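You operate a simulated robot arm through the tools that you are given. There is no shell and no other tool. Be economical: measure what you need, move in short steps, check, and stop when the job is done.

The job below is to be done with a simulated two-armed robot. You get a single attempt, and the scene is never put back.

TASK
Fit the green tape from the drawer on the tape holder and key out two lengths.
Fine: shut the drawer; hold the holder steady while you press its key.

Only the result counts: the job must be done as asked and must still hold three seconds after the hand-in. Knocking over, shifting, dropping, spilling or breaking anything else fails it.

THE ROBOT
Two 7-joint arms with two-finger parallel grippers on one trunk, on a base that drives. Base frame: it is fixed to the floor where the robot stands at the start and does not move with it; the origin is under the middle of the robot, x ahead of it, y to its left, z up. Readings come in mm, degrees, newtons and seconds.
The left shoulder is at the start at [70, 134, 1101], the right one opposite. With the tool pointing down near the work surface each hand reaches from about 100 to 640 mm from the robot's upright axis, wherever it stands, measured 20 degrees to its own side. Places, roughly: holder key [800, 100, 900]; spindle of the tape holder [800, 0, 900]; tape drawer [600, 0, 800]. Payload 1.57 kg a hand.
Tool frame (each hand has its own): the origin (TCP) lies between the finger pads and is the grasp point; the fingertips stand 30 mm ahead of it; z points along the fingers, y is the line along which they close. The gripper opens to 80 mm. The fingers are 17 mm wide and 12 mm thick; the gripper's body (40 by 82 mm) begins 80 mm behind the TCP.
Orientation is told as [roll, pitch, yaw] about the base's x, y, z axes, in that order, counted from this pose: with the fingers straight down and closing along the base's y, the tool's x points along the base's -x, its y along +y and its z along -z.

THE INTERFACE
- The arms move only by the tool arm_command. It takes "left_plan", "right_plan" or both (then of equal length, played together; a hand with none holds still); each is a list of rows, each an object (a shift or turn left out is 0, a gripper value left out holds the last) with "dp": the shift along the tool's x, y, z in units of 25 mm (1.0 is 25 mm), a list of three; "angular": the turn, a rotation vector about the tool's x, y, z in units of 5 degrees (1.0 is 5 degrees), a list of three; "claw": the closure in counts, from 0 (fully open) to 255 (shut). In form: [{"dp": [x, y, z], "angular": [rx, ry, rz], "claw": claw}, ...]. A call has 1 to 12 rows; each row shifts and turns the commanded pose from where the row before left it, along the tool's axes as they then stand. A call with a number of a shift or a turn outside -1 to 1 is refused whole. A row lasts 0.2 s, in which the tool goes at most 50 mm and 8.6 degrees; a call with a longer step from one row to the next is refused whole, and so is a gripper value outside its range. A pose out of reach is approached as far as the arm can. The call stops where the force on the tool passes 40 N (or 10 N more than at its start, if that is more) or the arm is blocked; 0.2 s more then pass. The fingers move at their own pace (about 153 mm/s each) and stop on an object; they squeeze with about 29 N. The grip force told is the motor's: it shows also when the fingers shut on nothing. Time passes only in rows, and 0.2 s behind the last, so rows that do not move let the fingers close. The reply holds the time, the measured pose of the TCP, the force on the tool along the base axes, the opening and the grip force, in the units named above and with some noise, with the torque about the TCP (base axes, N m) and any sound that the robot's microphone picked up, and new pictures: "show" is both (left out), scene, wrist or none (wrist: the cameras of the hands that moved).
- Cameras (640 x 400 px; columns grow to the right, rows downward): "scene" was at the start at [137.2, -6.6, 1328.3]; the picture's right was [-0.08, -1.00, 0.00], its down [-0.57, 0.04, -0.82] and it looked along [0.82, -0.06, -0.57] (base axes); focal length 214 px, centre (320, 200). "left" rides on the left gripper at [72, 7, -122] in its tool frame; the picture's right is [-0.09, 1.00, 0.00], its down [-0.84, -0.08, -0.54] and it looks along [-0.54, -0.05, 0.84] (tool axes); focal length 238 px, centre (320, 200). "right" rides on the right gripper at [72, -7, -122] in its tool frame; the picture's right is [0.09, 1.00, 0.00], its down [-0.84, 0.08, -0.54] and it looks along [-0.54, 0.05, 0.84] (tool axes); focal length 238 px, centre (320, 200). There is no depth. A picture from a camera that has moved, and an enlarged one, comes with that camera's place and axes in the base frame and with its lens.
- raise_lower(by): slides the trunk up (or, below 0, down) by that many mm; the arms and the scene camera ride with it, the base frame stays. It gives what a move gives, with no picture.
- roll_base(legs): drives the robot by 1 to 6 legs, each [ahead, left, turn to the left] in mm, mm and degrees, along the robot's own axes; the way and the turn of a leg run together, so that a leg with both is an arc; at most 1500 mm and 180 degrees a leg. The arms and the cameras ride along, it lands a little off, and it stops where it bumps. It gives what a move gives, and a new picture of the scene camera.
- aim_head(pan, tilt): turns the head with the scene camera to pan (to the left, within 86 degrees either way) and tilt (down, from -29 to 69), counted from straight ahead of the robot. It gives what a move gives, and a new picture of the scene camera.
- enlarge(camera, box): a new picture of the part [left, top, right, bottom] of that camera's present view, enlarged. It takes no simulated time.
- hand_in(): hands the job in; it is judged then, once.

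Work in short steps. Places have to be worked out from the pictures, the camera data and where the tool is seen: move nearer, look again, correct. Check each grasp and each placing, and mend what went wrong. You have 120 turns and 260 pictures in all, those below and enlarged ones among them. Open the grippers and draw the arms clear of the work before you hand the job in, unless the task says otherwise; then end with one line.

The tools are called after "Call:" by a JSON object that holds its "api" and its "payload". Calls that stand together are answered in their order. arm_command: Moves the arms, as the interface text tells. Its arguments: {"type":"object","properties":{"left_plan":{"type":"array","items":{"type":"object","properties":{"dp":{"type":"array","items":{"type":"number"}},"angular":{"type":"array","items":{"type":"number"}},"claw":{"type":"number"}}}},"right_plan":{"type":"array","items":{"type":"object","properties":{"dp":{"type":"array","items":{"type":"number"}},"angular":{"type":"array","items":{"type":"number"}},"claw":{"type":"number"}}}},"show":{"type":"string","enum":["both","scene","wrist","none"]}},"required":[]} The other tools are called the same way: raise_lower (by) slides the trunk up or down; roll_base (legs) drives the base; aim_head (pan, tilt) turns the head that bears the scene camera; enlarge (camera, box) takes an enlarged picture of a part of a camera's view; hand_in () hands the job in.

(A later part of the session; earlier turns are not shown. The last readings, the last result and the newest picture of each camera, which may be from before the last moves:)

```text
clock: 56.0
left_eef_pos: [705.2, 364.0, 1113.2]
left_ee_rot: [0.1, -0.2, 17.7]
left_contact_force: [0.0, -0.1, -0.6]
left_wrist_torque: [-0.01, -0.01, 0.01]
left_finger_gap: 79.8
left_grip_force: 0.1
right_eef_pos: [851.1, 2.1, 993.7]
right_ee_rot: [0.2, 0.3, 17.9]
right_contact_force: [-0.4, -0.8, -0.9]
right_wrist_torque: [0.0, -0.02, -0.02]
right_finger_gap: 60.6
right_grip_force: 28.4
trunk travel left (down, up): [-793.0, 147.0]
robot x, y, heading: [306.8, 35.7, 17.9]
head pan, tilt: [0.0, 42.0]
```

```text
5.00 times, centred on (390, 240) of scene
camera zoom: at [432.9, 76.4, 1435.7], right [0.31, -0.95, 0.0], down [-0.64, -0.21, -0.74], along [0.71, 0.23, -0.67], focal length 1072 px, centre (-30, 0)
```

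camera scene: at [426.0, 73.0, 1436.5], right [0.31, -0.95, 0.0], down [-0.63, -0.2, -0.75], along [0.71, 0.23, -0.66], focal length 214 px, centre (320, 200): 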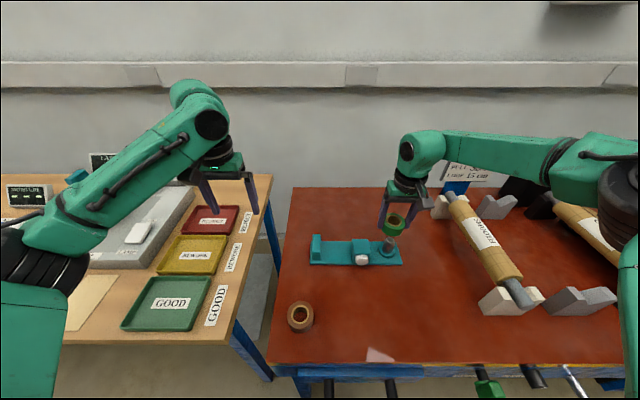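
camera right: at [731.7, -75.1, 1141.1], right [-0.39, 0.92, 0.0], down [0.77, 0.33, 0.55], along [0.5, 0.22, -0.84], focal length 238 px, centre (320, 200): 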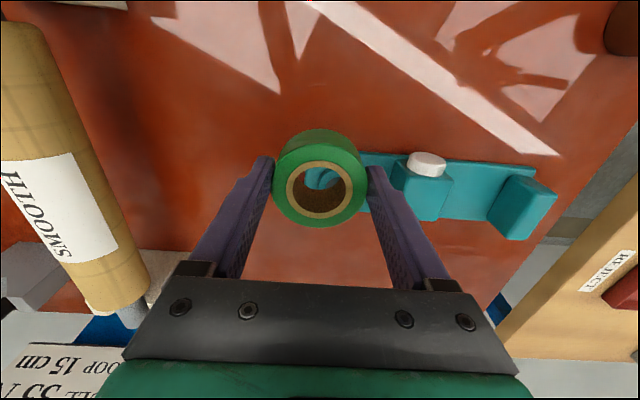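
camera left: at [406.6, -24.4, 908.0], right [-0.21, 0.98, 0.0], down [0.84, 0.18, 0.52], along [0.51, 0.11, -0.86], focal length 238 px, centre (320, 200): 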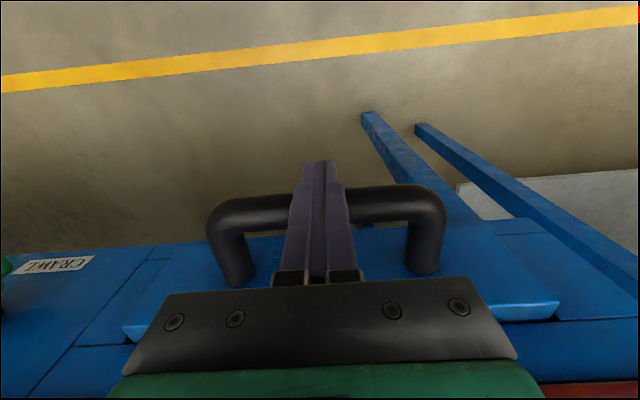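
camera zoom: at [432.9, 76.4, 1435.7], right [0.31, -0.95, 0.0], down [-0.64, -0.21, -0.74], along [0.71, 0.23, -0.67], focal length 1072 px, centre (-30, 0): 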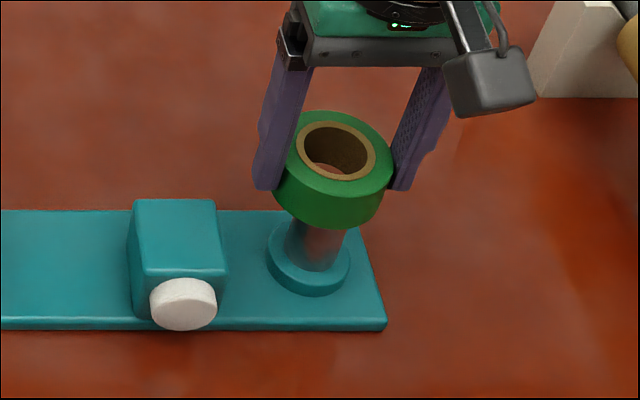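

From the far-rim position of the pin in two views, the coaxial TCP is about n=804, l=-257.6. I correct (-7.5, -1) and lower 8 mm.

Call:
{"api": "arm_command", "payload": {"right_plan": [{"dp": [0.3, -0.04, 0], "angular": [0, -0.06, 0]}, {"dp": [0, 0, 0.32]}, {}], "show": "none"}}

Call:
{"api": "enlarge", "payload": {"camera": "right", "box": [220, 100, 420, 260]}}

Call:
{"api": "enlarge", "payload": {"camera": "scene", "box": [350, 200, 430, 280]}}

```text
clock: 56.8
left_eef_pos: [706.8, 364.8, 1112.9]
left_ee_rot: [0.1, -0.2, 17.7]
left_contact_force: [-0.2, 0.1, 0.5]
left_wrist_torque: [-0.01, -0.02, 0.01]
left_finger_gap: 80.0
left_grip_force: 0.1
right_eef_pos: [844.3, -1.6, 987.9]
right_ee_rot: [0.2, 0.0, 17.8]
right_contact_force: [0.9, 0.1, -0.7]
right_wrist_torque: [0.02, 0.01, 0.0]
right_finger_gap: 60.4
right_grip_force: 29.4
trunk travel left (down, up): [-793.0, 147.0]
robot x, y, heading: [306.7, 34.3, 18.0]
head pan, tilt: [0.0, 42.0]
```

```text
2.50 times, centred on (320, 180) of right
camera zoom: at [779.6, -30.0, 1107.6], right [-0.39, 0.92, 0.0], down [0.77, 0.33, 0.54], along [0.5, 0.22, -0.84], focal length 596 px, centre (320, 250)
```

zoom: 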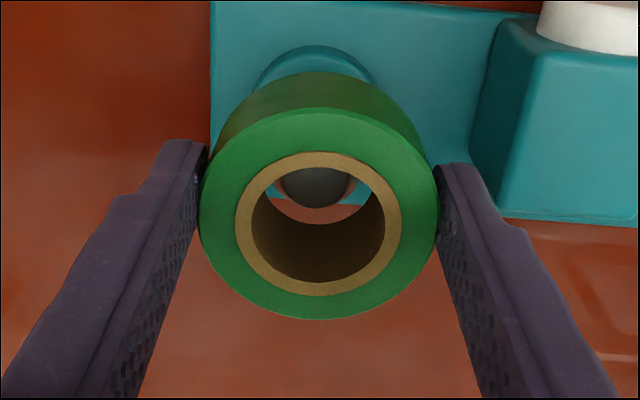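

```text
5.00 times, centred on (390, 240) of scene
camera zoom: at [433.2, 76.6, 1435.7], right [0.31, -0.95, 0.0], down [-0.64, -0.21, -0.74], along [0.71, 0.23, -0.67], focal length 1072 px, centre (-30, 0)
```

zoom: 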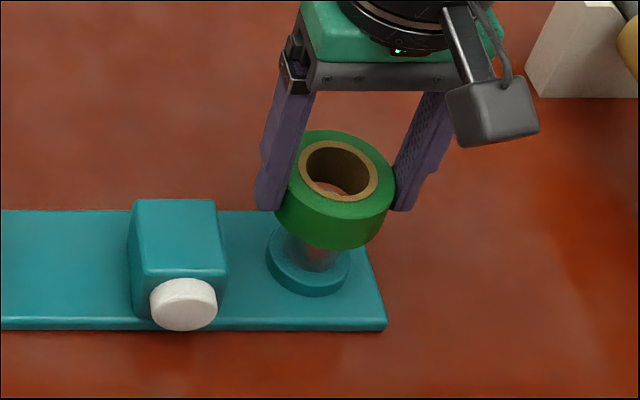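

Pin and hole nearly coincide; the pin looks ~2–3 mm farther ahead. I nudge 2.5 mm forward, 0.5 mm right and lower 7 mm.

Call:
{"api": "arm_command", "payload": {"right_plan": [{"dp": [-0.1, -0.02, 0]}, {"dp": [0, 0, 0.28]}, {}], "show": "none"}}

Call:
{"api": "enlarge", "payload": {"camera": "right", "box": [270, 130, 370, 230]}}

Call:
{"api": "enlarge", "payload": {"camera": "scene", "box": [370, 220, 420, 270]}}

```text
clock: 57.6
left_eef_pos: [706.6, 365.4, 1112.9]
left_ee_rot: [0.0, -0.2, 17.7]
left_contact_force: [0.0, -0.1, 0.1]
left_wrist_torque: [0.0, -0.01, 0.01]
left_finger_gap: 80.1
left_grip_force: 0.0
right_eef_pos: [846.3, -0.8, 978.7]
right_ee_rot: [0.1, 0.0, 17.8]
right_contact_force: [-1.0, 0.3, -0.4]
right_wrist_torque: [-0.01, 0.09, -0.02]
right_finger_gap: 60.8
right_grip_force: 28.4
trunk travel left (down, up): [-793.0, 147.0]
robot x, y, heading: [304.5, 36.2, 17.6]
head pan, tilt: [0.0, 42.0]
```

```text
4.00 times, centred on (320, 180) of right
camera zoom: at [782.3, -29.9, 1100.4], right [-0.39, 0.92, 0.0], down [0.77, 0.33, 0.54], along [0.5, 0.22, -0.84], focal length 953 px, centre (320, 280)
```

zoom: 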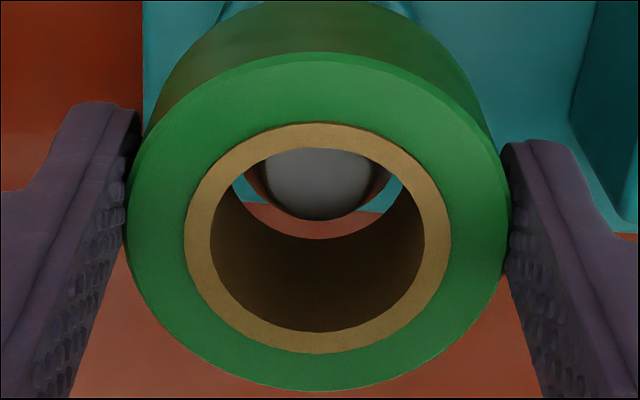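

```text
8.00 times, centred on (395, 245) of scene
camera zoom: at [433.1, 76.5, 1435.7], right [0.31, -0.95, 0.0], down [-0.64, -0.21, -0.74], along [0.71, 0.23, -0.67], focal length 1716 px, centre (-280, -160)
```

zoom: 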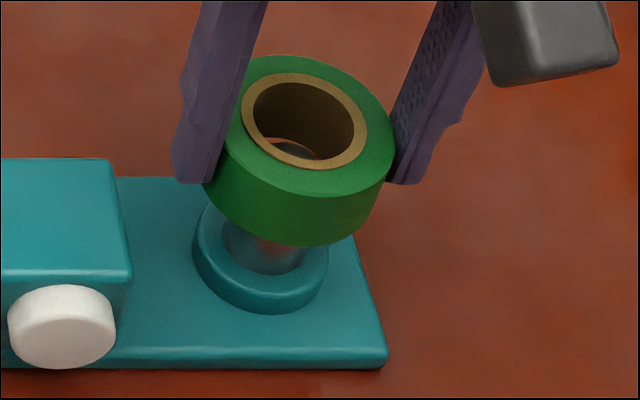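

The hole and pin look coaxial within ~2 mm in both views. I lower gently in small steps, watching the force.

Call:
{"api": "arm_command", "payload": {"right_plan": [{"dp": [0.03, 0.01, 0.15]}, {"dp": [0, 0, 0.15]}, {"dp": [0, 0, 0.15]}, {}], "show": "none"}}

Call:
{"api": "enlarge", "payload": {"camera": "right", "box": [270, 130, 370, 230]}}

Call:
{"api": "enlarge", "payload": {"camera": "scene", "box": [370, 220, 420, 270]}}

```text
clock: 58.6
left_eef_pos: [705.1, 365.0, 1112.0]
left_ee_rot: [0.1, -0.2, 17.7]
left_contact_force: [-0.2, -0.3, -0.3]
left_wrist_torque: [0.0, -0.02, 0.02]
left_finger_gap: 79.8
left_grip_force: 0.0
right_eef_pos: [845.6, -0.5, 966.5]
right_ee_rot: [0.3, 0.0, 17.7]
right_contact_force: [-0.5, -0.3, -0.5]
right_wrist_torque: [-0.01, 0.0, 0.0]
right_finger_gap: 60.7
right_grip_force: 29.6
trunk travel left (down, up): [-793.0, 147.0]
robot x, y, heading: [308.2, 37.9, 18.0]
head pan, tilt: [0.0, 42.0]
```

```text
4.00 times, centred on (320, 180) of right
camera zoom: at [781.6, -29.4, 1088.7], right [-0.39, 0.92, 0.0], down [0.77, 0.33, 0.54], along [0.5, 0.22, -0.84], focal length 953 px, centre (320, 280)
```

zoom: 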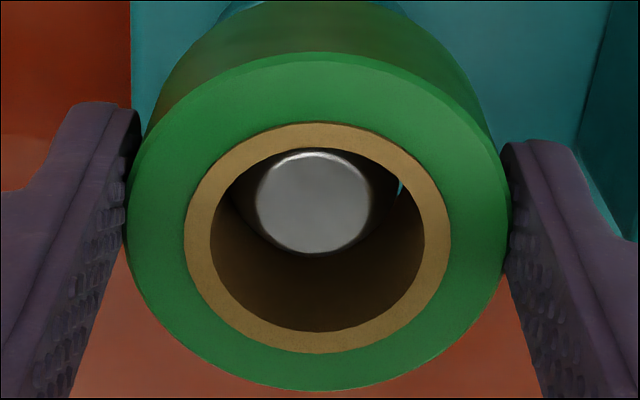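

```text
8.00 times, centred on (395, 245) of scene
camera zoom: at [433.1, 76.5, 1435.7], right [0.31, -0.95, 0.0], down [-0.64, -0.21, -0.74], along [0.71, 0.23, -0.67], focal length 1716 px, centre (-280, -160)
```

zoom: 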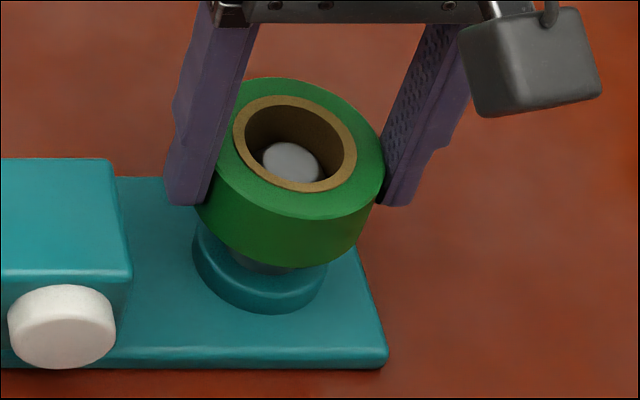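

The pin has entered the hole with no force. I keep lowering.

Call:
{"api": "arm_command", "payload": {"right_plan": [{"dp": [0, -0.03, 0.2]}, {"dp": [0, 0, 0.25]}, {"dp": [0, 0, 0.25]}, {"dp": [0, 0, 0.25]}, {}], "show": "none"}}

Call:
{"api": "enlarge", "payload": {"camera": "right", "box": [270, 130, 370, 230]}}

Call:
{"api": "enlarge", "payload": {"camera": "scene", "box": [370, 220, 420, 270]}}

```text
clock: 59.8
left_eef_pos: [706.3, 365.1, 1113.1]
left_ee_rot: [0.1, -0.3, 17.7]
left_contact_force: [-0.6, 0.2, 1.0]
left_wrist_torque: [0.01, -0.02, 0.03]
left_finger_gap: 80.1
left_grip_force: 0.0
right_eef_pos: [846.8, -2.5, 942.8]
right_ee_rot: [0.2, 0.0, 17.8]
right_contact_force: [-0.3, -0.4, -0.4]
right_wrist_torque: [0.0, -0.01, -0.04]
right_finger_gap: 60.4
right_grip_force: 29.0
trunk travel left (down, up): [-793.0, 147.0]
robot x, y, heading: [303.1, 36.7, 17.6]
head pan, tilt: [0.0, 42.0]
```

```text
4.00 times, centred on (320, 180) of right
camera zoom: at [782.0, -30.3, 1065.1], right [-0.39, 0.92, 0.0], down [0.77, 0.33, 0.54], along [0.5, 0.22, -0.84], focal length 953 px, centre (320, 280)
```

zoom: 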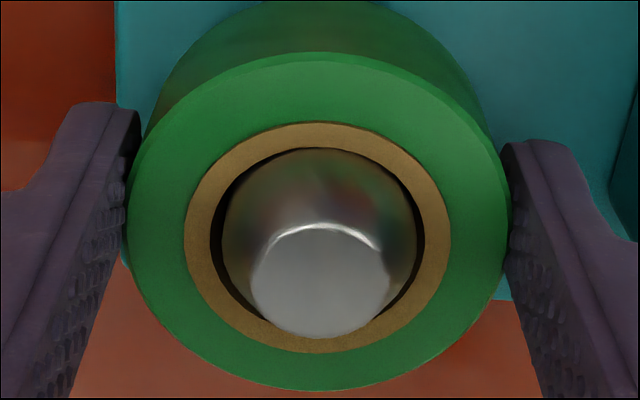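

```text
8.00 times, centred on (395, 245) of scene
camera zoom: at [433.1, 76.5, 1435.7], right [0.31, -0.95, 0.0], down [-0.64, -0.21, -0.74], along [0.71, 0.23, -0.67], focal length 1716 px, centre (-280, -160)
```

zoom: 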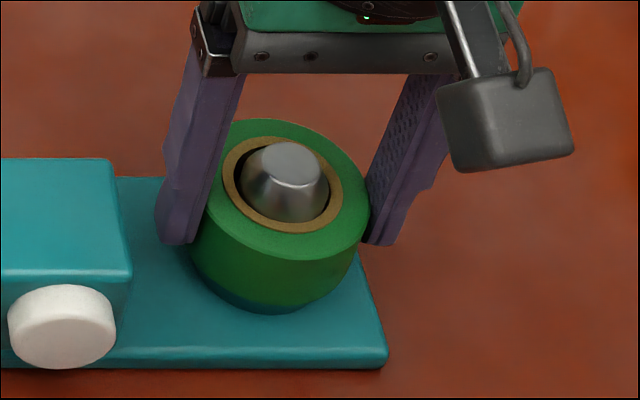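

Nicely seated around the pin. I lower the last ~16 mm in small steps until contact.

Call:
{"api": "arm_command", "payload": {"right_plan": [{"dp": [0, 0, 0.2]}, {"dp": [0, 0, 0.2]}, {"dp": [0, 0, 0.12]}, {"dp": [0, 0, 0.08]}, {}], "show": "none"}}

Call:
{"api": "enlarge", "payload": {"camera": "scene", "box": [370, 220, 420, 270]}}

```text
clock: 61.0
left_eef_pos: [703.6, 366.2, 1112.9]
left_ee_rot: [0.0, -0.3, 17.8]
left_contact_force: [-0.1, 0.7, -0.6]
left_wrist_torque: [0.04, 0.0, -0.03]
left_finger_gap: 79.7
left_grip_force: 0.1
right_eef_pos: [842.1, -3.3, 932.7]
right_ee_rot: [0.2, -0.5, 17.8]
right_contact_force: [7.1, 3.2, 25.5]
right_wrist_torque: [-0.04, -0.34, 0.09]
right_finger_gap: 60.2
right_grip_force: 28.7
right hand out of reach, approached as far as the arm can: row 3
trunk travel left (down, up): [-793.0, 147.0]
robot x, y, heading: [304.9, 32.7, 18.2]
head pan, tilt: [0.0, 42.0]
```

```text
8.00 times, centred on (395, 245) of scene
camera zoom: at [430.2, 78.1, 1436.0], right [0.31, -0.95, 0.0], down [-0.64, -0.21, -0.74], along [0.71, 0.23, -0.67], focal length 1716 px, centre (-280, -160)
```

zoom: 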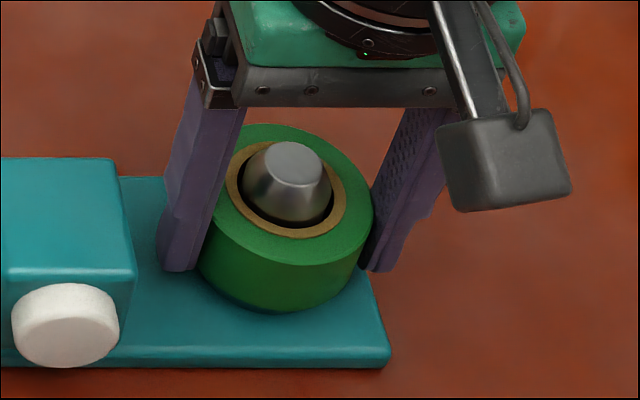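

Contact force shows the roll resting on its flange (fingers slid on it). I release and lift straight up.

Call:
{"api": "arm_command", "payload": {"right_plan": [{"dp": [0, 0, -0.15]}, {"claw": 0}, {}, {"dp": [0, 0, -0.5]}, {"dp": [0, 0, -1]}, {"dp": [0, 0, -1]}, {"dp": [0, 0, -1]}, {"dp": [0, 0, -1]}, {"dp": [0, 0, -1]}, {"dp": [0, 0, -1]}]}}

Call:
{"api": "enlarge", "payload": {"camera": "scene", "box": [300, 210, 440, 290]}}

```text
clock: 63.2
left_eef_pos: [705.2, 365.4, 1112.2]
left_ee_rot: [0.1, -0.2, 17.7]
left_contact_force: [-0.1, -0.3, 0.6]
left_wrist_torque: [-0.01, 0.03, 0.02]
left_finger_gap: 80.0
left_grip_force: 0.2
right_eef_pos: [842.6, -4.6, 1098.5]
right_ee_rot: [0.2, 0.0, 17.8]
right_contact_force: [1.2, 0.2, 0.3]
right_wrist_torque: [0.01, 0.02, 0.03]
right_finger_gap: 79.8
right_grip_force: 0.1
trunk travel left (down, up): [-793.0, 147.0]
robot x, y, heading: [306.5, 31.7, 18.0]
head pan, tilt: [0.0, 42.0]
camera scene: at [432.5, 76.6, 1435.7], right [0.31, -0.95, 0.0], down [-0.64, -0.21, -0.74], along [0.71, 0.23, -0.67], focal length 214 px, centre (320, 200)
camera right: at [778.8, -33.2, 1219.6], right [-0.39, 0.92, 0.0], down [0.77, 0.33, 0.54], along [0.5, 0.22, -0.84], focal length 238 px, centre (320, 200)
```

scene: 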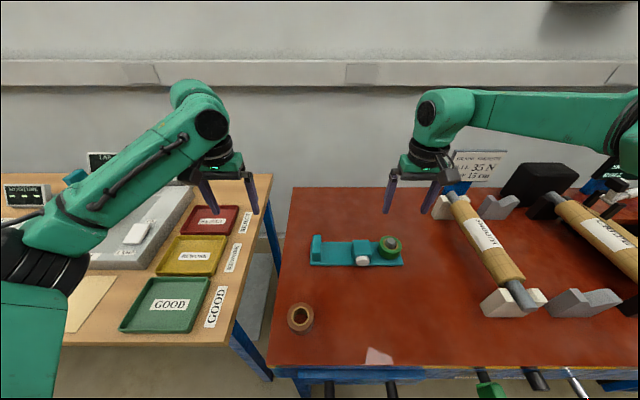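
right: 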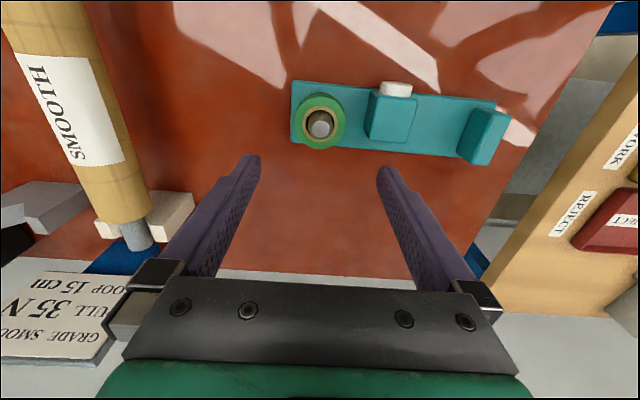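

```text
4.57 times, centred on (370, 250) of scene
camera zoom: at [432.5, 76.6, 1435.7], right [0.31, -0.95, 0.0], down [-0.64, -0.21, -0.74], along [0.71, 0.23, -0.67], focal length 980 px, centre (91, -29)
```

zoom: 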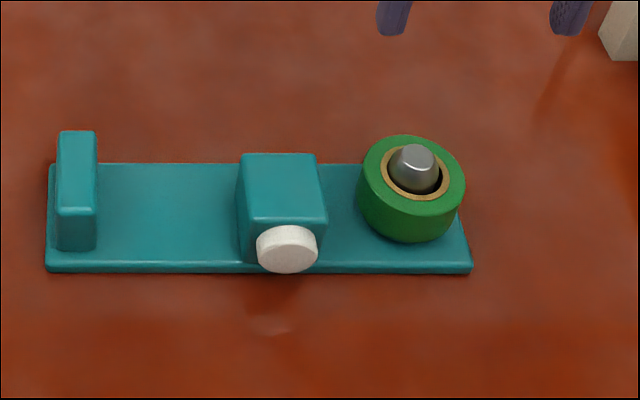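

The tape sits on the spindle. The key is a white button facing the robot (press along +n), near n≈767, l≈-174, z≈907; the end post (n 778–839, l≈-48, top ≈931) is what the left hand can grip. I test how far inward the right hand reaches, going in front of the key.

Call:
{"api": "arm_command", "payload": {"right_plan": [{"dp": [0.85, 0.4, 0], "claw": 255}, {"dp": [0.85, 0.6, 0]}, {"dp": [0.85, 0.6, 0]}, {"dp": [0.85, 0.6, 0]}, {"dp": [0, 0.6, 0.8]}, {"dp": [0, 0.64, 0.8]}], "show": "wrist"}}

```text
clock: 64.6
left_eef_pos: [707.8, 366.6, 1112.1]
left_ee_rot: [-0.1, -0.1, 17.7]
left_contact_force: [-0.5, -0.4, 0.3]
left_wrist_torque: [-0.01, -0.02, 0.02]
left_finger_gap: 79.9
left_grip_force: 0.0
right_eef_pos: [737.7, 53.4, 1056.6]
right_ee_rot: [0.1, 0.2, 17.8]
right_contact_force: [-0.6, 0.7, 0.5]
right_wrist_torque: [-0.02, -0.02, 0.0]
right_finger_gap: 0.0
right_grip_force: 21.5
trunk travel left (down, up): [-793.0, 147.0]
robot x, y, heading: [306.2, 36.3, 17.8]
head pan, tilt: [0.0, 42.0]
camera right: at [673.8, 24.2, 1178.4], right [-0.39, 0.92, 0.0], down [0.77, 0.33, 0.54], along [0.5, 0.21, -0.84], focal length 238 px, centre (320, 200)
```

right: 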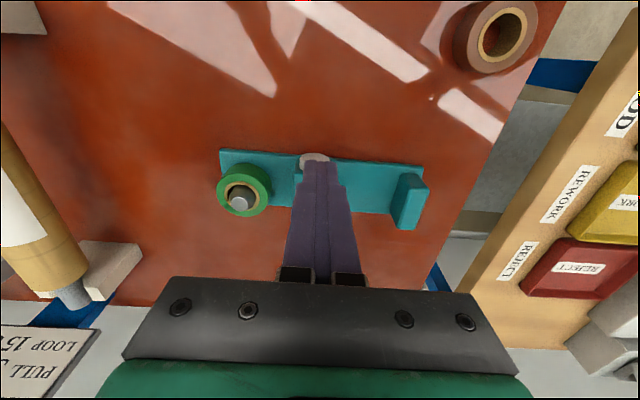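

Reached (n=719, l=-173), directly in front of the key. I lower 100 mm to check reach lower down.

Call:
{"api": "arm_command", "payload": {"right_plan": [{"dp": [0, 0, 1]}, {"dp": [0, 0, 1]}, {"dp": [0, 0, 1]}, {"dp": [0, 0, 1]}, {"dp": [0, 0, 0.9]}]}}

```text
clock: 65.8
left_eef_pos: [706.8, 364.7, 1112.0]
left_ee_rot: [0.0, 0.0, 17.7]
left_contact_force: [0.9, -1.0, -0.1]
left_wrist_torque: [0.02, 0.0, 0.01]
left_finger_gap: 80.1
left_grip_force: 0.1
right_eef_pos: [737.7, 51.5, 934.2]
right_ee_rot: [0.3, 0.0, 17.8]
right_contact_force: [-0.3, 0.0, -0.9]
right_wrist_torque: [0.01, -0.04, 0.0]
right_finger_gap: 0.1
right_grip_force: 21.7
trunk travel left (down, up): [-793.0, 147.0]
robot x, y, heading: [307.2, 33.9, 17.9]
head pan, tilt: [0.0, 42.0]
camera scene: at [433.9, 76.6, 1435.6], right [0.31, -0.95, 0.0], down [-0.64, -0.21, -0.74], along [0.71, 0.23, -0.67], focal length 214 px, centre (320, 200)
camera right: at [673.1, 23.4, 1056.4], right [-0.39, 0.92, 0.0], down [0.77, 0.33, 0.54], along [0.5, 0.22, -0.84], focal length 238 px, centre (320, 200)
```

scene: 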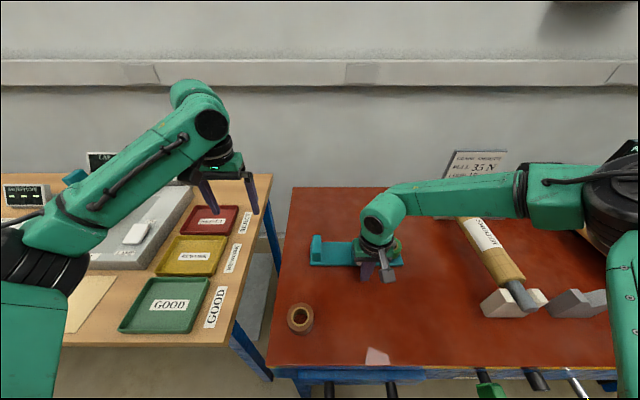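
right: 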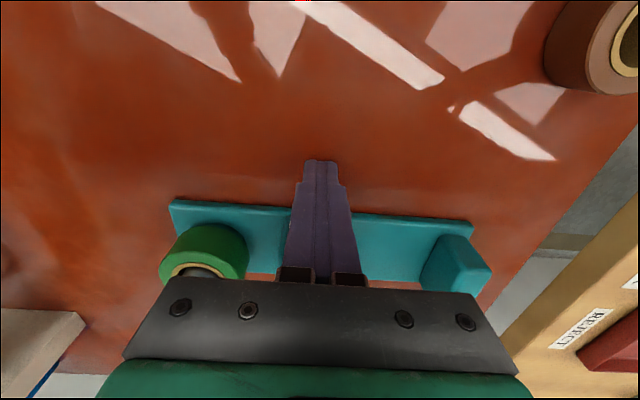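

Right hand is ready before the key. Now the left hand goes over the post (l≈-48, n≈808), open, to z≈1012.

Call:
{"api": "arm_command", "payload": {"left_plan": [{"dp": [-0.12, -0.905, 0.3]}, {"dp": [-0.12, -0.905, 0.3]}, {"dp": [-0.12, -0.905, 0.4]}, {"dp": [-0.12, -0.905, 0.6]}, {"dp": [-0.12, -0.905, 0.6]}, {"dp": [-0.12, -0.905, 0.6]}, {"dp": [-0.12, -0.905, 0.6]}, {"dp": [-0.12, -0.905, 0.6]}]}}

```text
clock: 67.6
left_eef_pos: [785.1, 198.8, 1012.4]
left_ee_rot: [0.1, -0.1, 17.6]
left_contact_force: [-0.5, -0.4, -0.2]
left_wrist_torque: [0.0, 0.03, 0.01]
left_finger_gap: 80.2
left_grip_force: 0.0
right_eef_pos: [736.2, 52.1, 934.0]
right_ee_rot: [0.3, 0.0, 17.7]
right_contact_force: [0.3, 0.0, 0.6]
right_wrist_torque: [-0.01, 0.01, 0.02]
right_finger_gap: 0.0
right_grip_force: 21.3
trunk travel left (down, up): [-793.0, 147.0]
robot x, y, heading: [306.1, 37.2, 18.1]
head pan, tilt: [0.0, 42.0]
camera scene: at [433.9, 75.2, 1435.6], right [0.31, -0.95, 0.0], down [-0.64, -0.2, -0.74], along [0.71, 0.23, -0.67], focal length 214 px, centre (320, 200)
camera left: at [714.4, 182.8, 1134.3], right [-0.21, 0.98, 0.0], down [0.82, 0.18, 0.54], along [0.53, 0.12, -0.84], focal length 238 px, centre (320, 200)
```

scene: 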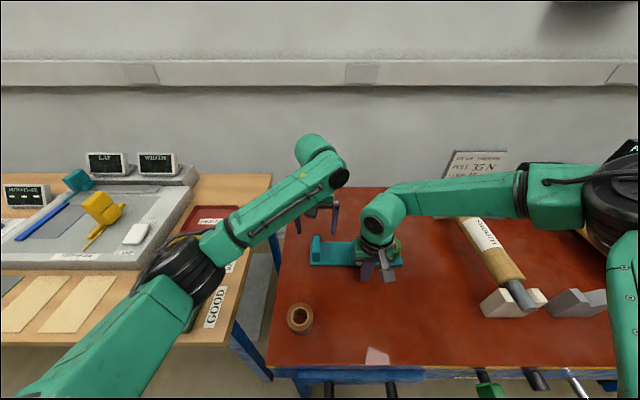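
left: 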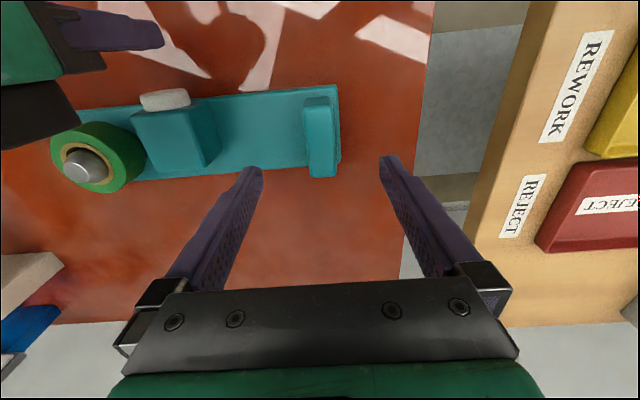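

The post appears laterally centred but nearer to the robot than the fingers; I enlarge to measure.

Call:
{"api": "enlarge", "payload": {"camera": "left", "box": [240, 70, 400, 190]}}

Call:
{"api": "enlarge", "payload": {"camera": "scene", "box": [270, 190, 430, 290]}}

```text
3.33 times, centred on (320, 130) of left
camera zoom: at [714.4, 182.8, 1134.3], right [-0.21, 0.98, 0.0], down [0.82, 0.18, 0.54], along [0.53, 0.12, -0.84], focal length 794 px, centre (320, 433)
```

zoom: 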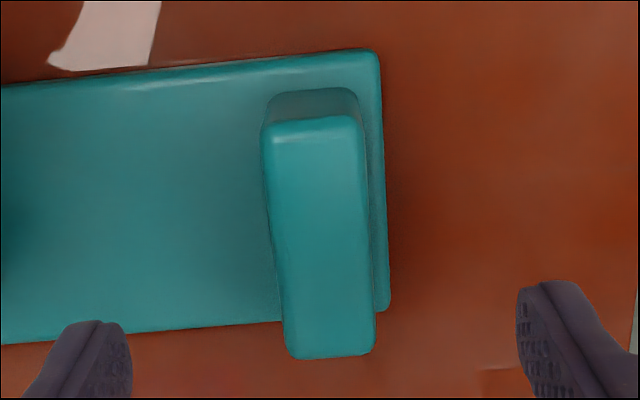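

```text
4.00 times, centred on (350, 240) of scene
camera zoom: at [433.9, 75.2, 1435.6], right [0.31, -0.95, 0.0], down [-0.64, -0.2, -0.74], along [0.71, 0.23, -0.67], focal length 858 px, centre (200, 40)
```

zoom: 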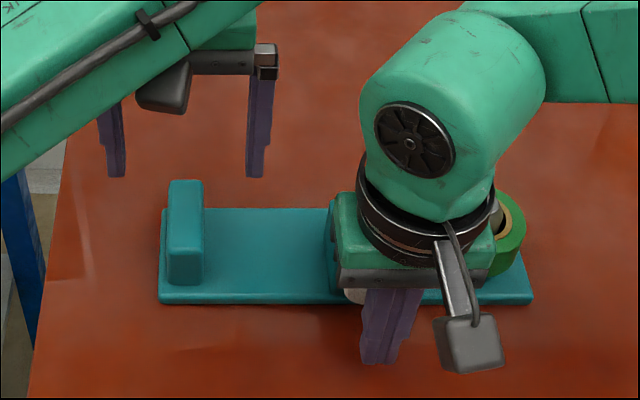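

Computed, the post top is centred right under the TCP (n≈807, l≈-48). I descend to z≈930 around it.

Call:
{"api": "arm_command", "payload": {"left_plan": [{"dp": [0.03, 0.04, 0.8]}, {"dp": [0, 0, 0.8]}, {"dp": [0, 0, 0.8]}, {"dp": [0, 0, 0.6]}, {"dp": [0, 0, 0.3]}]}}

Call:
{"api": "enlarge", "payload": {"camera": "scene", "box": [270, 190, 430, 290]}}

```text
clock: 68.8
left_eef_pos: [783.2, 200.4, 929.3]
left_ee_rot: [0.2, -0.3, 17.8]
left_contact_force: [-0.4, 0.0, -0.5]
left_wrist_torque: [-0.02, -0.02, 0.03]
left_finger_gap: 79.9
left_grip_force: 0.0
right_eef_pos: [737.1, 52.0, 935.1]
right_ee_rot: [0.1, -0.1, 17.9]
right_contact_force: [0.4, -0.2, 0.0]
right_wrist_torque: [-0.03, 0.01, -0.01]
right_finger_gap: 0.0
right_grip_force: 21.5
trunk travel left (down, up): [-793.0, 147.0]
robot x, y, heading: [303.9, 34.4, 17.8]
head pan, tilt: [0.0, 42.0]
camera scene: at [433.2, 76.4, 1435.7], right [0.31, -0.95, 0.0], down [-0.64, -0.21, -0.74], along [0.71, 0.23, -0.67], focal length 214 px, centre (320, 200)
camera left: at [712.5, 184.8, 1051.1], right [-0.21, 0.98, 0.0], down [0.82, 0.18, 0.54], along [0.53, 0.12, -0.84], focal length 238 px, centre (320, 200)
```

scene: 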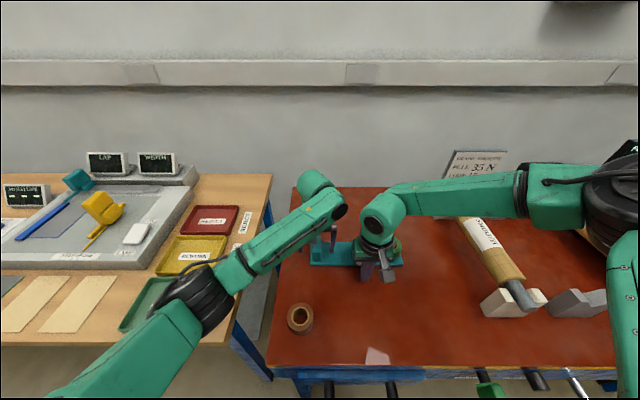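
left: 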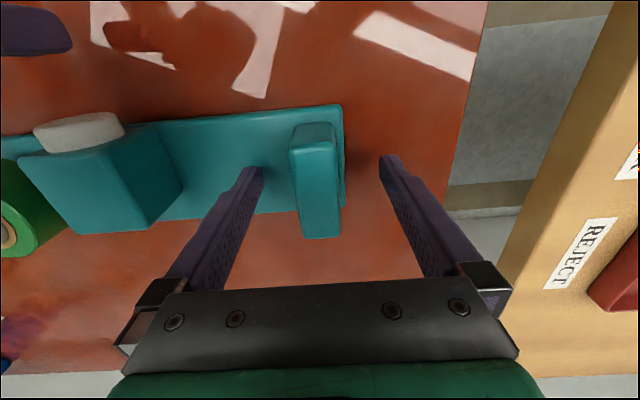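

```text
4.00 times, centred on (350, 240) of scene
camera zoom: at [433.2, 76.4, 1435.7], right [0.31, -0.95, 0.0], down [-0.64, -0.21, -0.74], along [0.71, 0.23, -0.67], focal length 858 px, centre (200, 40)
```

zoom: 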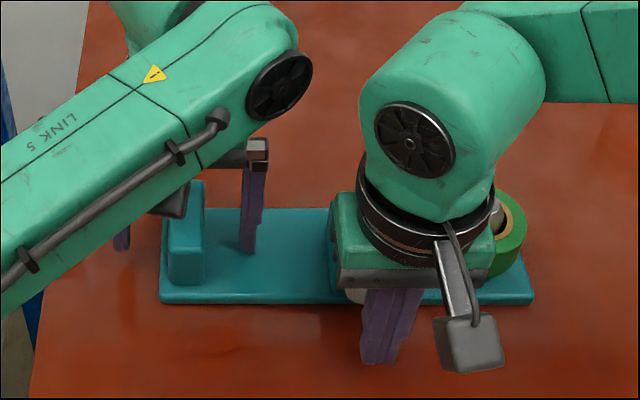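

Fingers straddle the post with the post ~2 mm to the right of centre; I shift 2 mm and close.

Call:
{"api": "arm_command", "payload": {"left_plan": [{"dp": [0, -0.07, 0]}, {"claw": 120}, {"claw": 255}, {}, {}], "show": "wrist"}}

```text
clock: 70.0
left_eef_pos: [784.3, 199.8, 929.1]
left_ee_rot: [-0.1, -0.3, 17.8]
left_contact_force: [0.2, 0.1, -0.1]
left_wrist_torque: [-0.15, -0.02, 0.03]
left_finger_gap: 25.6
left_grip_force: 29.2
right_eef_pos: [737.6, 51.4, 933.7]
right_ee_rot: [0.3, 0.0, 17.8]
right_contact_force: [-0.2, -0.4, -0.9]
right_wrist_torque: [0.04, 0.01, -0.03]
right_finger_gap: 0.0
right_grip_force: 21.2
trunk travel left (down, up): [-793.0, 147.0]
robot x, y, heading: [310.2, 33.7, 17.7]
head pan, tilt: [0.0, 42.0]
camera left: at [712.7, 183.2, 1051.4], right [-0.21, 0.98, 0.0], down [0.82, 0.18, 0.54], along [0.53, 0.12, -0.84], focal length 238 px, centre (320, 200)
```

left: 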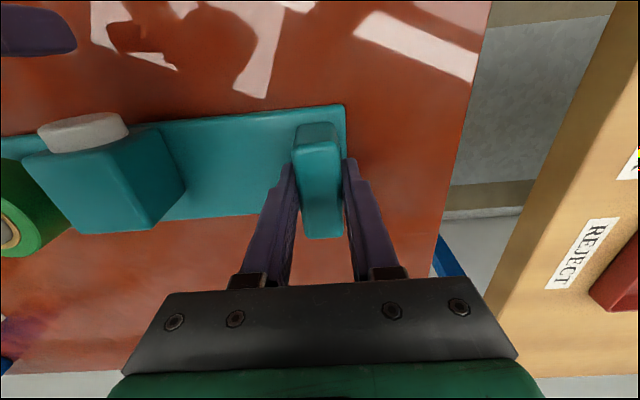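

The post is held (25.6 mm, 29 N). I lower the right fingers to key height and advance to just before the key.

Call:
{"api": "arm_command", "payload": {"right_plan": [{"dp": [0, 0, 0.4]}, {"dp": [-0.6, 0, 0]}, {"dp": [-0.5, 0, 0]}, {}]}}

Call:
{"api": "enlarge", "payload": {"camera": "left", "box": [0, 60, 200, 200]}}

Call:
{"api": "enlarge", "payload": {"camera": "scene", "box": [330, 210, 410, 290]}}

```text
clock: 71.0
left_eef_pos: [782.9, 198.8, 928.7]
left_ee_rot: [0.1, -0.2, 17.8]
left_contact_force: [0.8, -0.4, -0.5]
left_wrist_torque: [-0.13, 0.01, -0.04]
left_finger_gap: 25.8
left_grip_force: 28.8
right_eef_pos: [759.3, 48.6, 932.5]
right_ee_rot: [0.3, -0.2, 17.7]
right_contact_force: [0.5, 0.9, -0.2]
right_wrist_torque: [0.01, 0.02, 0.01]
right_finger_gap: 0.0
right_grip_force: 21.4
right hand out of reach, approached as far as the arm can: row 2, 3
trunk travel left (down, up): [-793.0, 147.0]
robot x, y, heading: [305.9, 32.6, 18.1]
head pan, tilt: [0.0, 42.0]
camera scene: at [433.2, 76.4, 1435.7], right [0.31, -0.95, 0.0], down [-0.64, -0.21, -0.74], along [0.71, 0.23, -0.67], focal length 214 px, centre (320, 200)
camera right: at [694.5, 20.1, 1054.5], right [-0.39, 0.92, 0.01], down [0.77, 0.33, 0.54], along [0.5, 0.22, -0.84], focal length 238 px, centre (320, 200)
```

scene: 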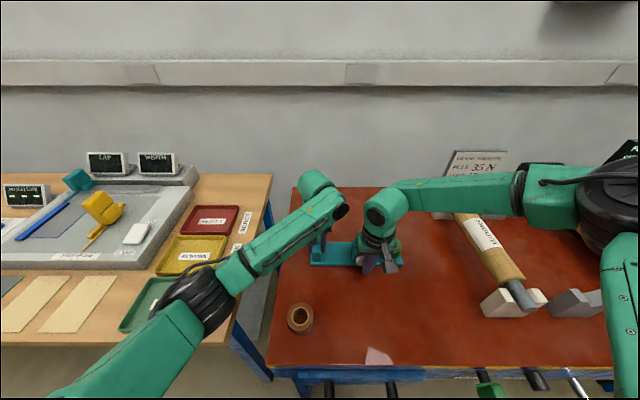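
right: 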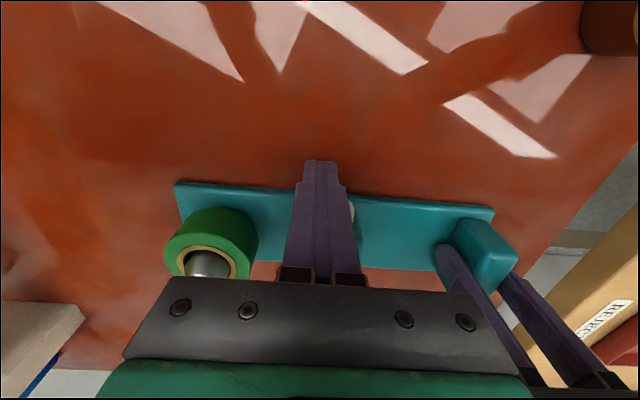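

```text
2.86 times, centred on (100, 130) of left
camera zoom: at [712.7, 183.2, 1051.4], right [-0.21, 0.98, 0.0], down [0.82, 0.18, 0.54], along [0.53, 0.12, -0.84], focal length 681 px, centre (949, 400)
```

zoom: 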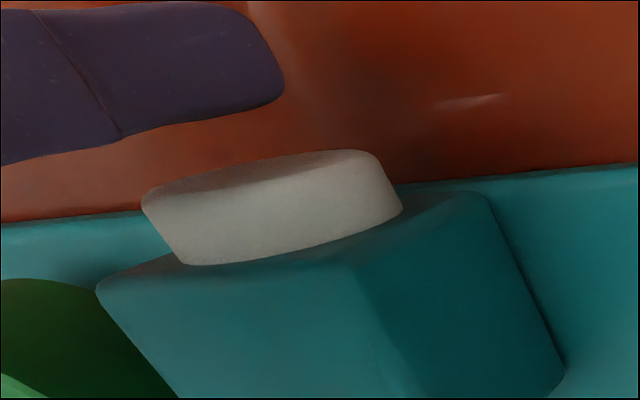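

```text
5.00 times, centred on (370, 250) of scene
camera zoom: at [433.2, 76.4, 1435.7], right [0.31, -0.95, 0.0], down [-0.64, -0.21, -0.74], along [0.71, 0.23, -0.67], focal length 1072 px, centre (70, -50)
```

zoom: 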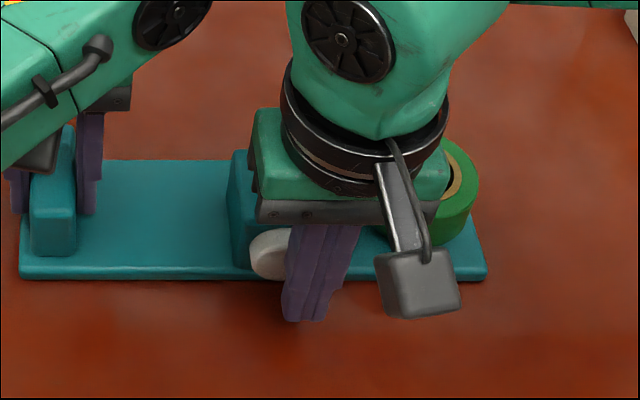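

The right arm stalls short of the key at this depth. I release the post, raise both hands 110 mm, and lower the trunk 80 mm to regain reach.

Call:
{"api": "arm_command", "payload": {"left_plan": [{"claw": 0}, {}, {"dp": [0, 0, -1]}, {"dp": [0, 0, -1]}, {"dp": [0, 0, -1]}, {"dp": [0, 0, -1]}, {"dp": [0, 0, -0.4]}], "right_plan": [{"dp": [0.6, 0.2, 0]}, {"dp": [0.2, 0.2, 0]}, {"dp": [0, 0, -1]}, {"dp": [0, 0, -1]}, {"dp": [0, 0, -1]}, {"dp": [0, 0, -1]}, {"dp": [0, 0, -0.4]}], "show": "none"}}

Call:
{"api": "raise_lower", "payload": {"by": -80}}

Call:
{"api": "enlarge", "payload": {"camera": "scene", "box": [270, 150, 450, 290]}}

```text
clock: 72.6
left_eef_pos: [783.1, 198.3, 1040.6]
left_ee_rot: [0.1, -0.1, 17.7]
left_contact_force: [-0.5, -0.1, -0.6]
left_wrist_torque: [0.03, 0.01, -0.01]
left_finger_gap: 80.0
left_grip_force: 0.1
right_eef_pos: [736.5, 51.9, 1041.8]
right_ee_rot: [0.2, -0.1, 17.8]
right_contact_force: [0.5, -1.0, 0.1]
right_wrist_torque: [-0.02, -0.01, 0.02]
right_finger_gap: 0.0
right_grip_force: 21.1
trunk travel left (down, up): [-793.0, 147.0]
robot x, y, heading: [306.9, 31.9, 18.0]
head pan, tilt: [0.0, 42.0]
```

```text
clock: 73.8
left_eef_pos: [782.4, 199.1, 960.6]
left_ee_rot: [0.2, -0.3, 17.7]
left_contact_force: [0.1, 0.4, -0.3]
left_wrist_torque: [-0.03, 0.01, -0.04]
left_finger_gap: 80.4
left_grip_force: 0.1
right_eef_pos: [736.1, 51.6, 960.8]
right_ee_rot: [0.2, 0.0, 17.8]
right_contact_force: [-0.4, -0.2, 0.6]
right_wrist_torque: [-0.02, 0.02, 0.03]
right_finger_gap: 0.0
right_grip_force: 21.3
trunk travel left (down, up): [-713.0, 227.0]
robot x, y, heading: [304.8, 35.4, 17.9]
head pan, tilt: [0.0, 42.0]
```

```text
2.86 times, centred on (360, 220) of scene
camera zoom: at [432.9, 76.4, 1355.7], right [0.31, -0.95, 0.0], down [-0.64, -0.21, -0.74], along [0.71, 0.23, -0.67], focal length 613 px, centre (206, 143)
```

zoom: 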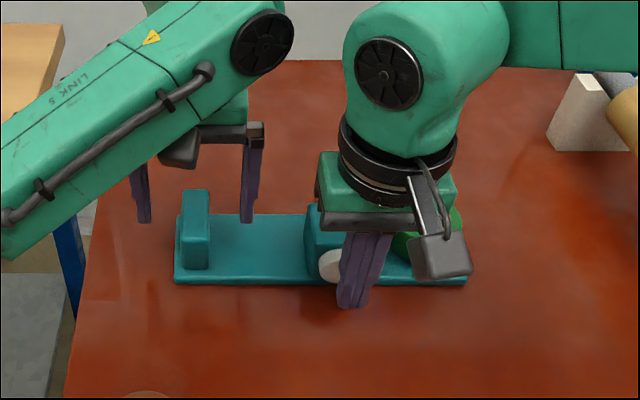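

Now I lower the right hand to key height again and advance to test the reach.

Call:
{"api": "arm_command", "payload": {"right_plan": [{"dp": [0, 0, 0.76]}, {"dp": [0, 0, 0.76]}, {"dp": [-0.6, 0, 0]}, {"dp": [-0.5, 0, 0]}, {}], "show": "wrist"}}

```text
clock: 75.0
left_eef_pos: [781.4, 198.3, 959.3]
left_ee_rot: [0.2, -0.2, 17.6]
left_contact_force: [0.1, -0.4, 0.1]
left_wrist_torque: [0.02, 0.0, 0.0]
left_finger_gap: 79.8
left_grip_force: 0.0
right_eef_pos: [763.1, 61.0, 923.9]
right_ee_rot: [0.2, 0.0, 17.8]
right_contact_force: [0.6, 0.3, 0.0]
right_wrist_torque: [-0.03, -0.01, 0.0]
right_finger_gap: 0.0
right_grip_force: 21.5
trunk travel left (down, up): [-713.0, 227.0]
robot x, y, heading: [308.9, 39.4, 17.7]
head pan, tilt: [0.0, 42.0]
camera right: at [698.2, 31.9, 1045.6], right [-0.39, 0.92, 0.0], down [0.77, 0.33, 0.54], along [0.5, 0.22, -0.84], focal length 238 px, centre (320, 200)
```

right: 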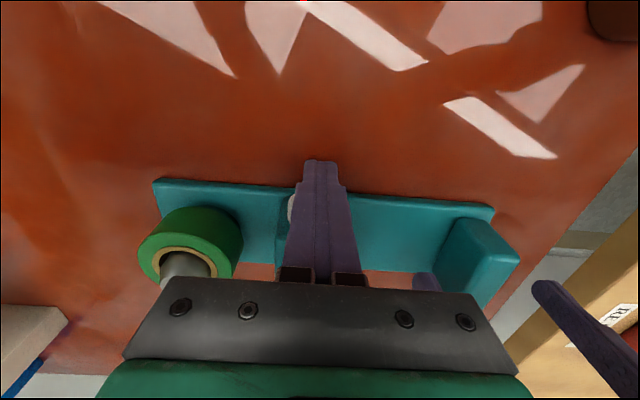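

The reach is fine now; the key spans l≈-194…-156, centred on the finger. I lower the left hand and grip the post again.

Call:
{"api": "arm_command", "payload": {"left_plan": [{"dp": [-0.1, 0, 0.6]}, {"dp": [0, 0, 0.64]}, {"claw": 120}, {"claw": 255}, {}, {}], "show": "wrist"}}

```text
clock: 76.4
left_eef_pos: [785.4, 200.3, 929.1]
left_ee_rot: [0.1, -0.1, 17.8]
left_contact_force: [-0.1, 0.2, 0.3]
left_wrist_torque: [-0.1, -0.19, 0.02]
left_finger_gap: 25.8
left_grip_force: 29.0
right_eef_pos: [762.7, 61.1, 923.8]
right_ee_rot: [0.1, 0.1, 17.8]
right_contact_force: [-0.5, -0.2, -0.2]
right_wrist_torque: [-0.01, 0.02, 0.03]
right_finger_gap: 0.0
right_grip_force: 20.8
trunk travel left (down, up): [-713.0, 227.0]
robot x, y, heading: [306.5, 35.6, 18.2]
head pan, tilt: [0.0, 42.0]
camera left: at [714.4, 184.4, 1051.1], right [-0.21, 0.98, 0.0], down [0.82, 0.18, 0.54], along [0.53, 0.12, -0.84], focal length 238 px, centre (320, 200)
```

left: 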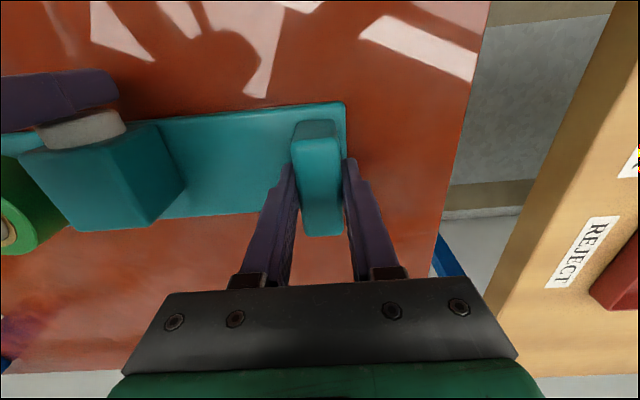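

Post gripped. I press forward in small steps toward the key (16 mm), watching force and sound.

Call:
{"api": "arm_command", "payload": {"right_plan": [{"dp": [-0.16, 0, 0]}, {"dp": [-0.16, 0, 0]}, {"dp": [-0.16, 0, 0]}, {"dp": [-0.16, 0, 0]}], "show": "none"}}

Call:
{"api": "enlarge", "payload": {"camera": "left", "box": [0, 60, 200, 200]}}

```text
clock: 77.4
left_eef_pos: [785.6, 201.1, 929.1]
left_ee_rot: [0.2, -0.2, 17.8]
left_contact_force: [6.5, 8.8, 0.0]
left_wrist_torque: [-0.05, -0.17, 0.71]
left_finger_gap: 26.7
left_grip_force: 29.2
right_eef_pos: [778.1, 65.1, 922.7]
right_ee_rot: [0.1, 0.1, 17.8]
right_contact_force: [-6.3, -9.0, 0.2]
right_wrist_torque: [0.07, -0.05, 0.02]
right_finger_gap: 0.0
right_grip_force: 20.9
trunk travel left (down, up): [-713.0, 227.0]
robot x, y, heading: [303.8, 35.5, 17.9]
head pan, tilt: [0.0, 42.0]
heard: click
```

```text
2.86 times, centred on (100, 130) of left
camera zoom: at [714.8, 185.0, 1051.1], right [-0.22, 0.98, 0.0], down [0.82, 0.18, 0.55], along [0.53, 0.12, -0.84], focal length 681 px, centre (949, 400)
```

zoom: 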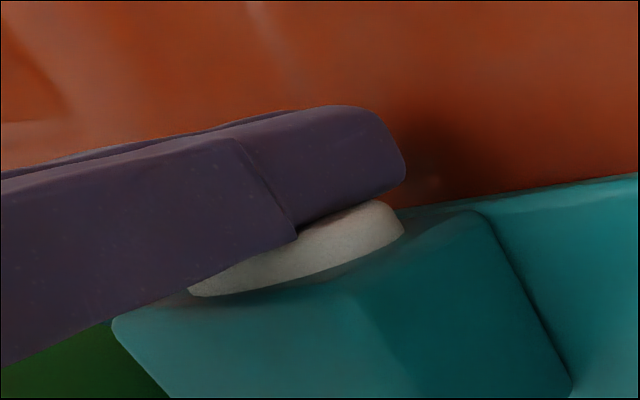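

A click was heard. I back off fully so the key returns, and look at whether the holder moved.

Call:
{"api": "arm_command", "payload": {"right_plan": [{"dp": [0.3, 0, 0]}, {"dp": [0.4, 0, 0]}, {}], "show": "none"}}

Call:
{"api": "enlarge", "payload": {"camera": "left", "box": [0, 0, 640, 400]}}

Call:
{"api": "enlarge", "payload": {"camera": "scene", "box": [290, 170, 430, 270]}}

```text
clock: 78.2
left_eef_pos: [784.2, 199.7, 929.4]
left_ee_rot: [0.0, -0.2, 17.5]
left_contact_force: [-0.2, -1.3, -0.1]
left_wrist_torque: [-0.09, -0.13, -0.08]
left_finger_gap: 25.8
left_grip_force: 29.3
right_eef_pos: [760.7, 59.9, 922.8]
right_ee_rot: [0.3, -0.1, 17.8]
right_contact_force: [0.3, -0.7, -0.5]
right_wrist_torque: [-0.03, 0.0, -0.02]
right_finger_gap: 0.0
right_grip_force: 21.6
trunk travel left (down, up): [-713.0, 227.0]
robot x, y, heading: [306.0, 33.0, 18.0]
head pan, tilt: [0.0, 42.0]
```

```text
1.00 times, centred on (320, 200) of left
camera zoom: at [714.3, 183.8, 1051.1], right [-0.21, 0.98, 0.0], down [0.82, 0.18, 0.54], along [0.53, 0.12, -0.84], focal length 238 px, centre (320, 200)
```

zoom: 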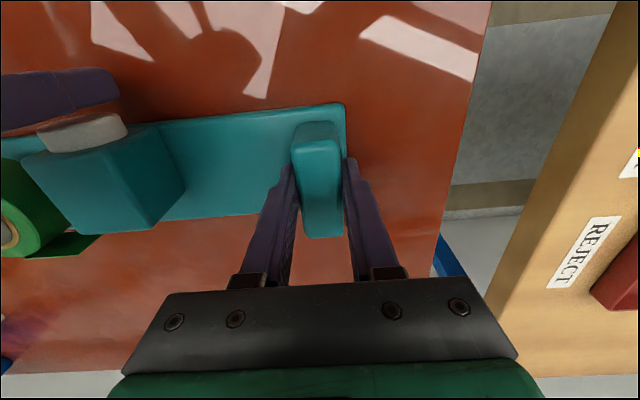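

```text
4.00 times, centred on (360, 220) of scene
camera zoom: at [433.0, 76.3, 1355.7], right [0.31, -0.95, 0.0], down [-0.64, -0.21, -0.74], along [0.71, 0.23, -0.67], focal length 858 px, centre (160, 120)
```

zoom: 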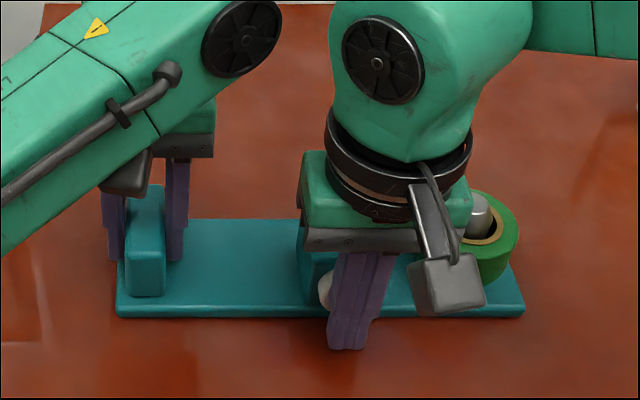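

One length of tape has been fed out (a strip shows behind the roll) and the key has returned. I press a second time the same way.

Call:
{"api": "arm_command", "payload": {"right_plan": [{"dp": [-0.2, 0, 0]}, {"dp": [-0.18, 0, 0]}, {"dp": [-0.16, 0, 0]}, {"dp": [-0.16, 0, 0]}], "show": "none"}}

Call:
{"api": "enlarge", "payload": {"camera": "left", "box": [0, 60, 320, 280]}}

```text
clock: 79.2
left_eef_pos: [786.3, 201.1, 929.9]
left_ee_rot: [0.1, -0.2, 17.8]
left_contact_force: [6.8, 5.7, 0.1]
left_wrist_torque: [-0.19, 0.1, 0.73]
left_finger_gap: 26.4
left_grip_force: 28.6
right_eef_pos: [778.0, 65.6, 922.6]
right_ee_rot: [0.0, 0.1, 17.8]
right_contact_force: [-7.4, -6.7, -0.3]
right_wrist_torque: [0.07, -0.07, 0.02]
right_finger_gap: 0.1
right_grip_force: 21.6
trunk travel left (down, up): [-713.0, 227.0]
robot x, y, heading: [302.6, 39.2, 17.7]
head pan, tilt: [0.0, 42.0]
heard: click
```

```text
1.82 times, centred on (160, 170) of left
camera zoom: at [714.8, 185.0, 1051.1], right [-0.22, 0.98, 0.0], down [0.82, 0.18, 0.55], along [0.53, 0.12, -0.84], focal length 433 px, centre (611, 254)
```

zoom: 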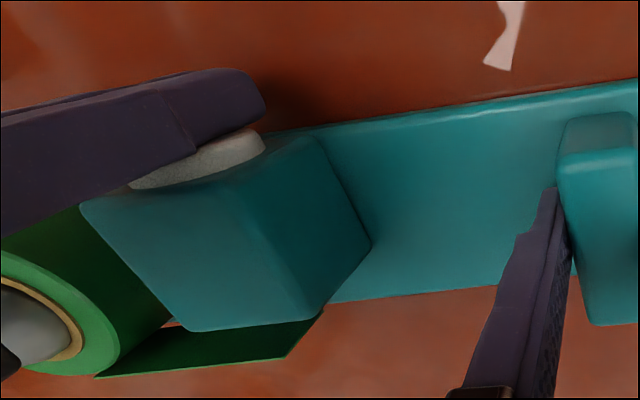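

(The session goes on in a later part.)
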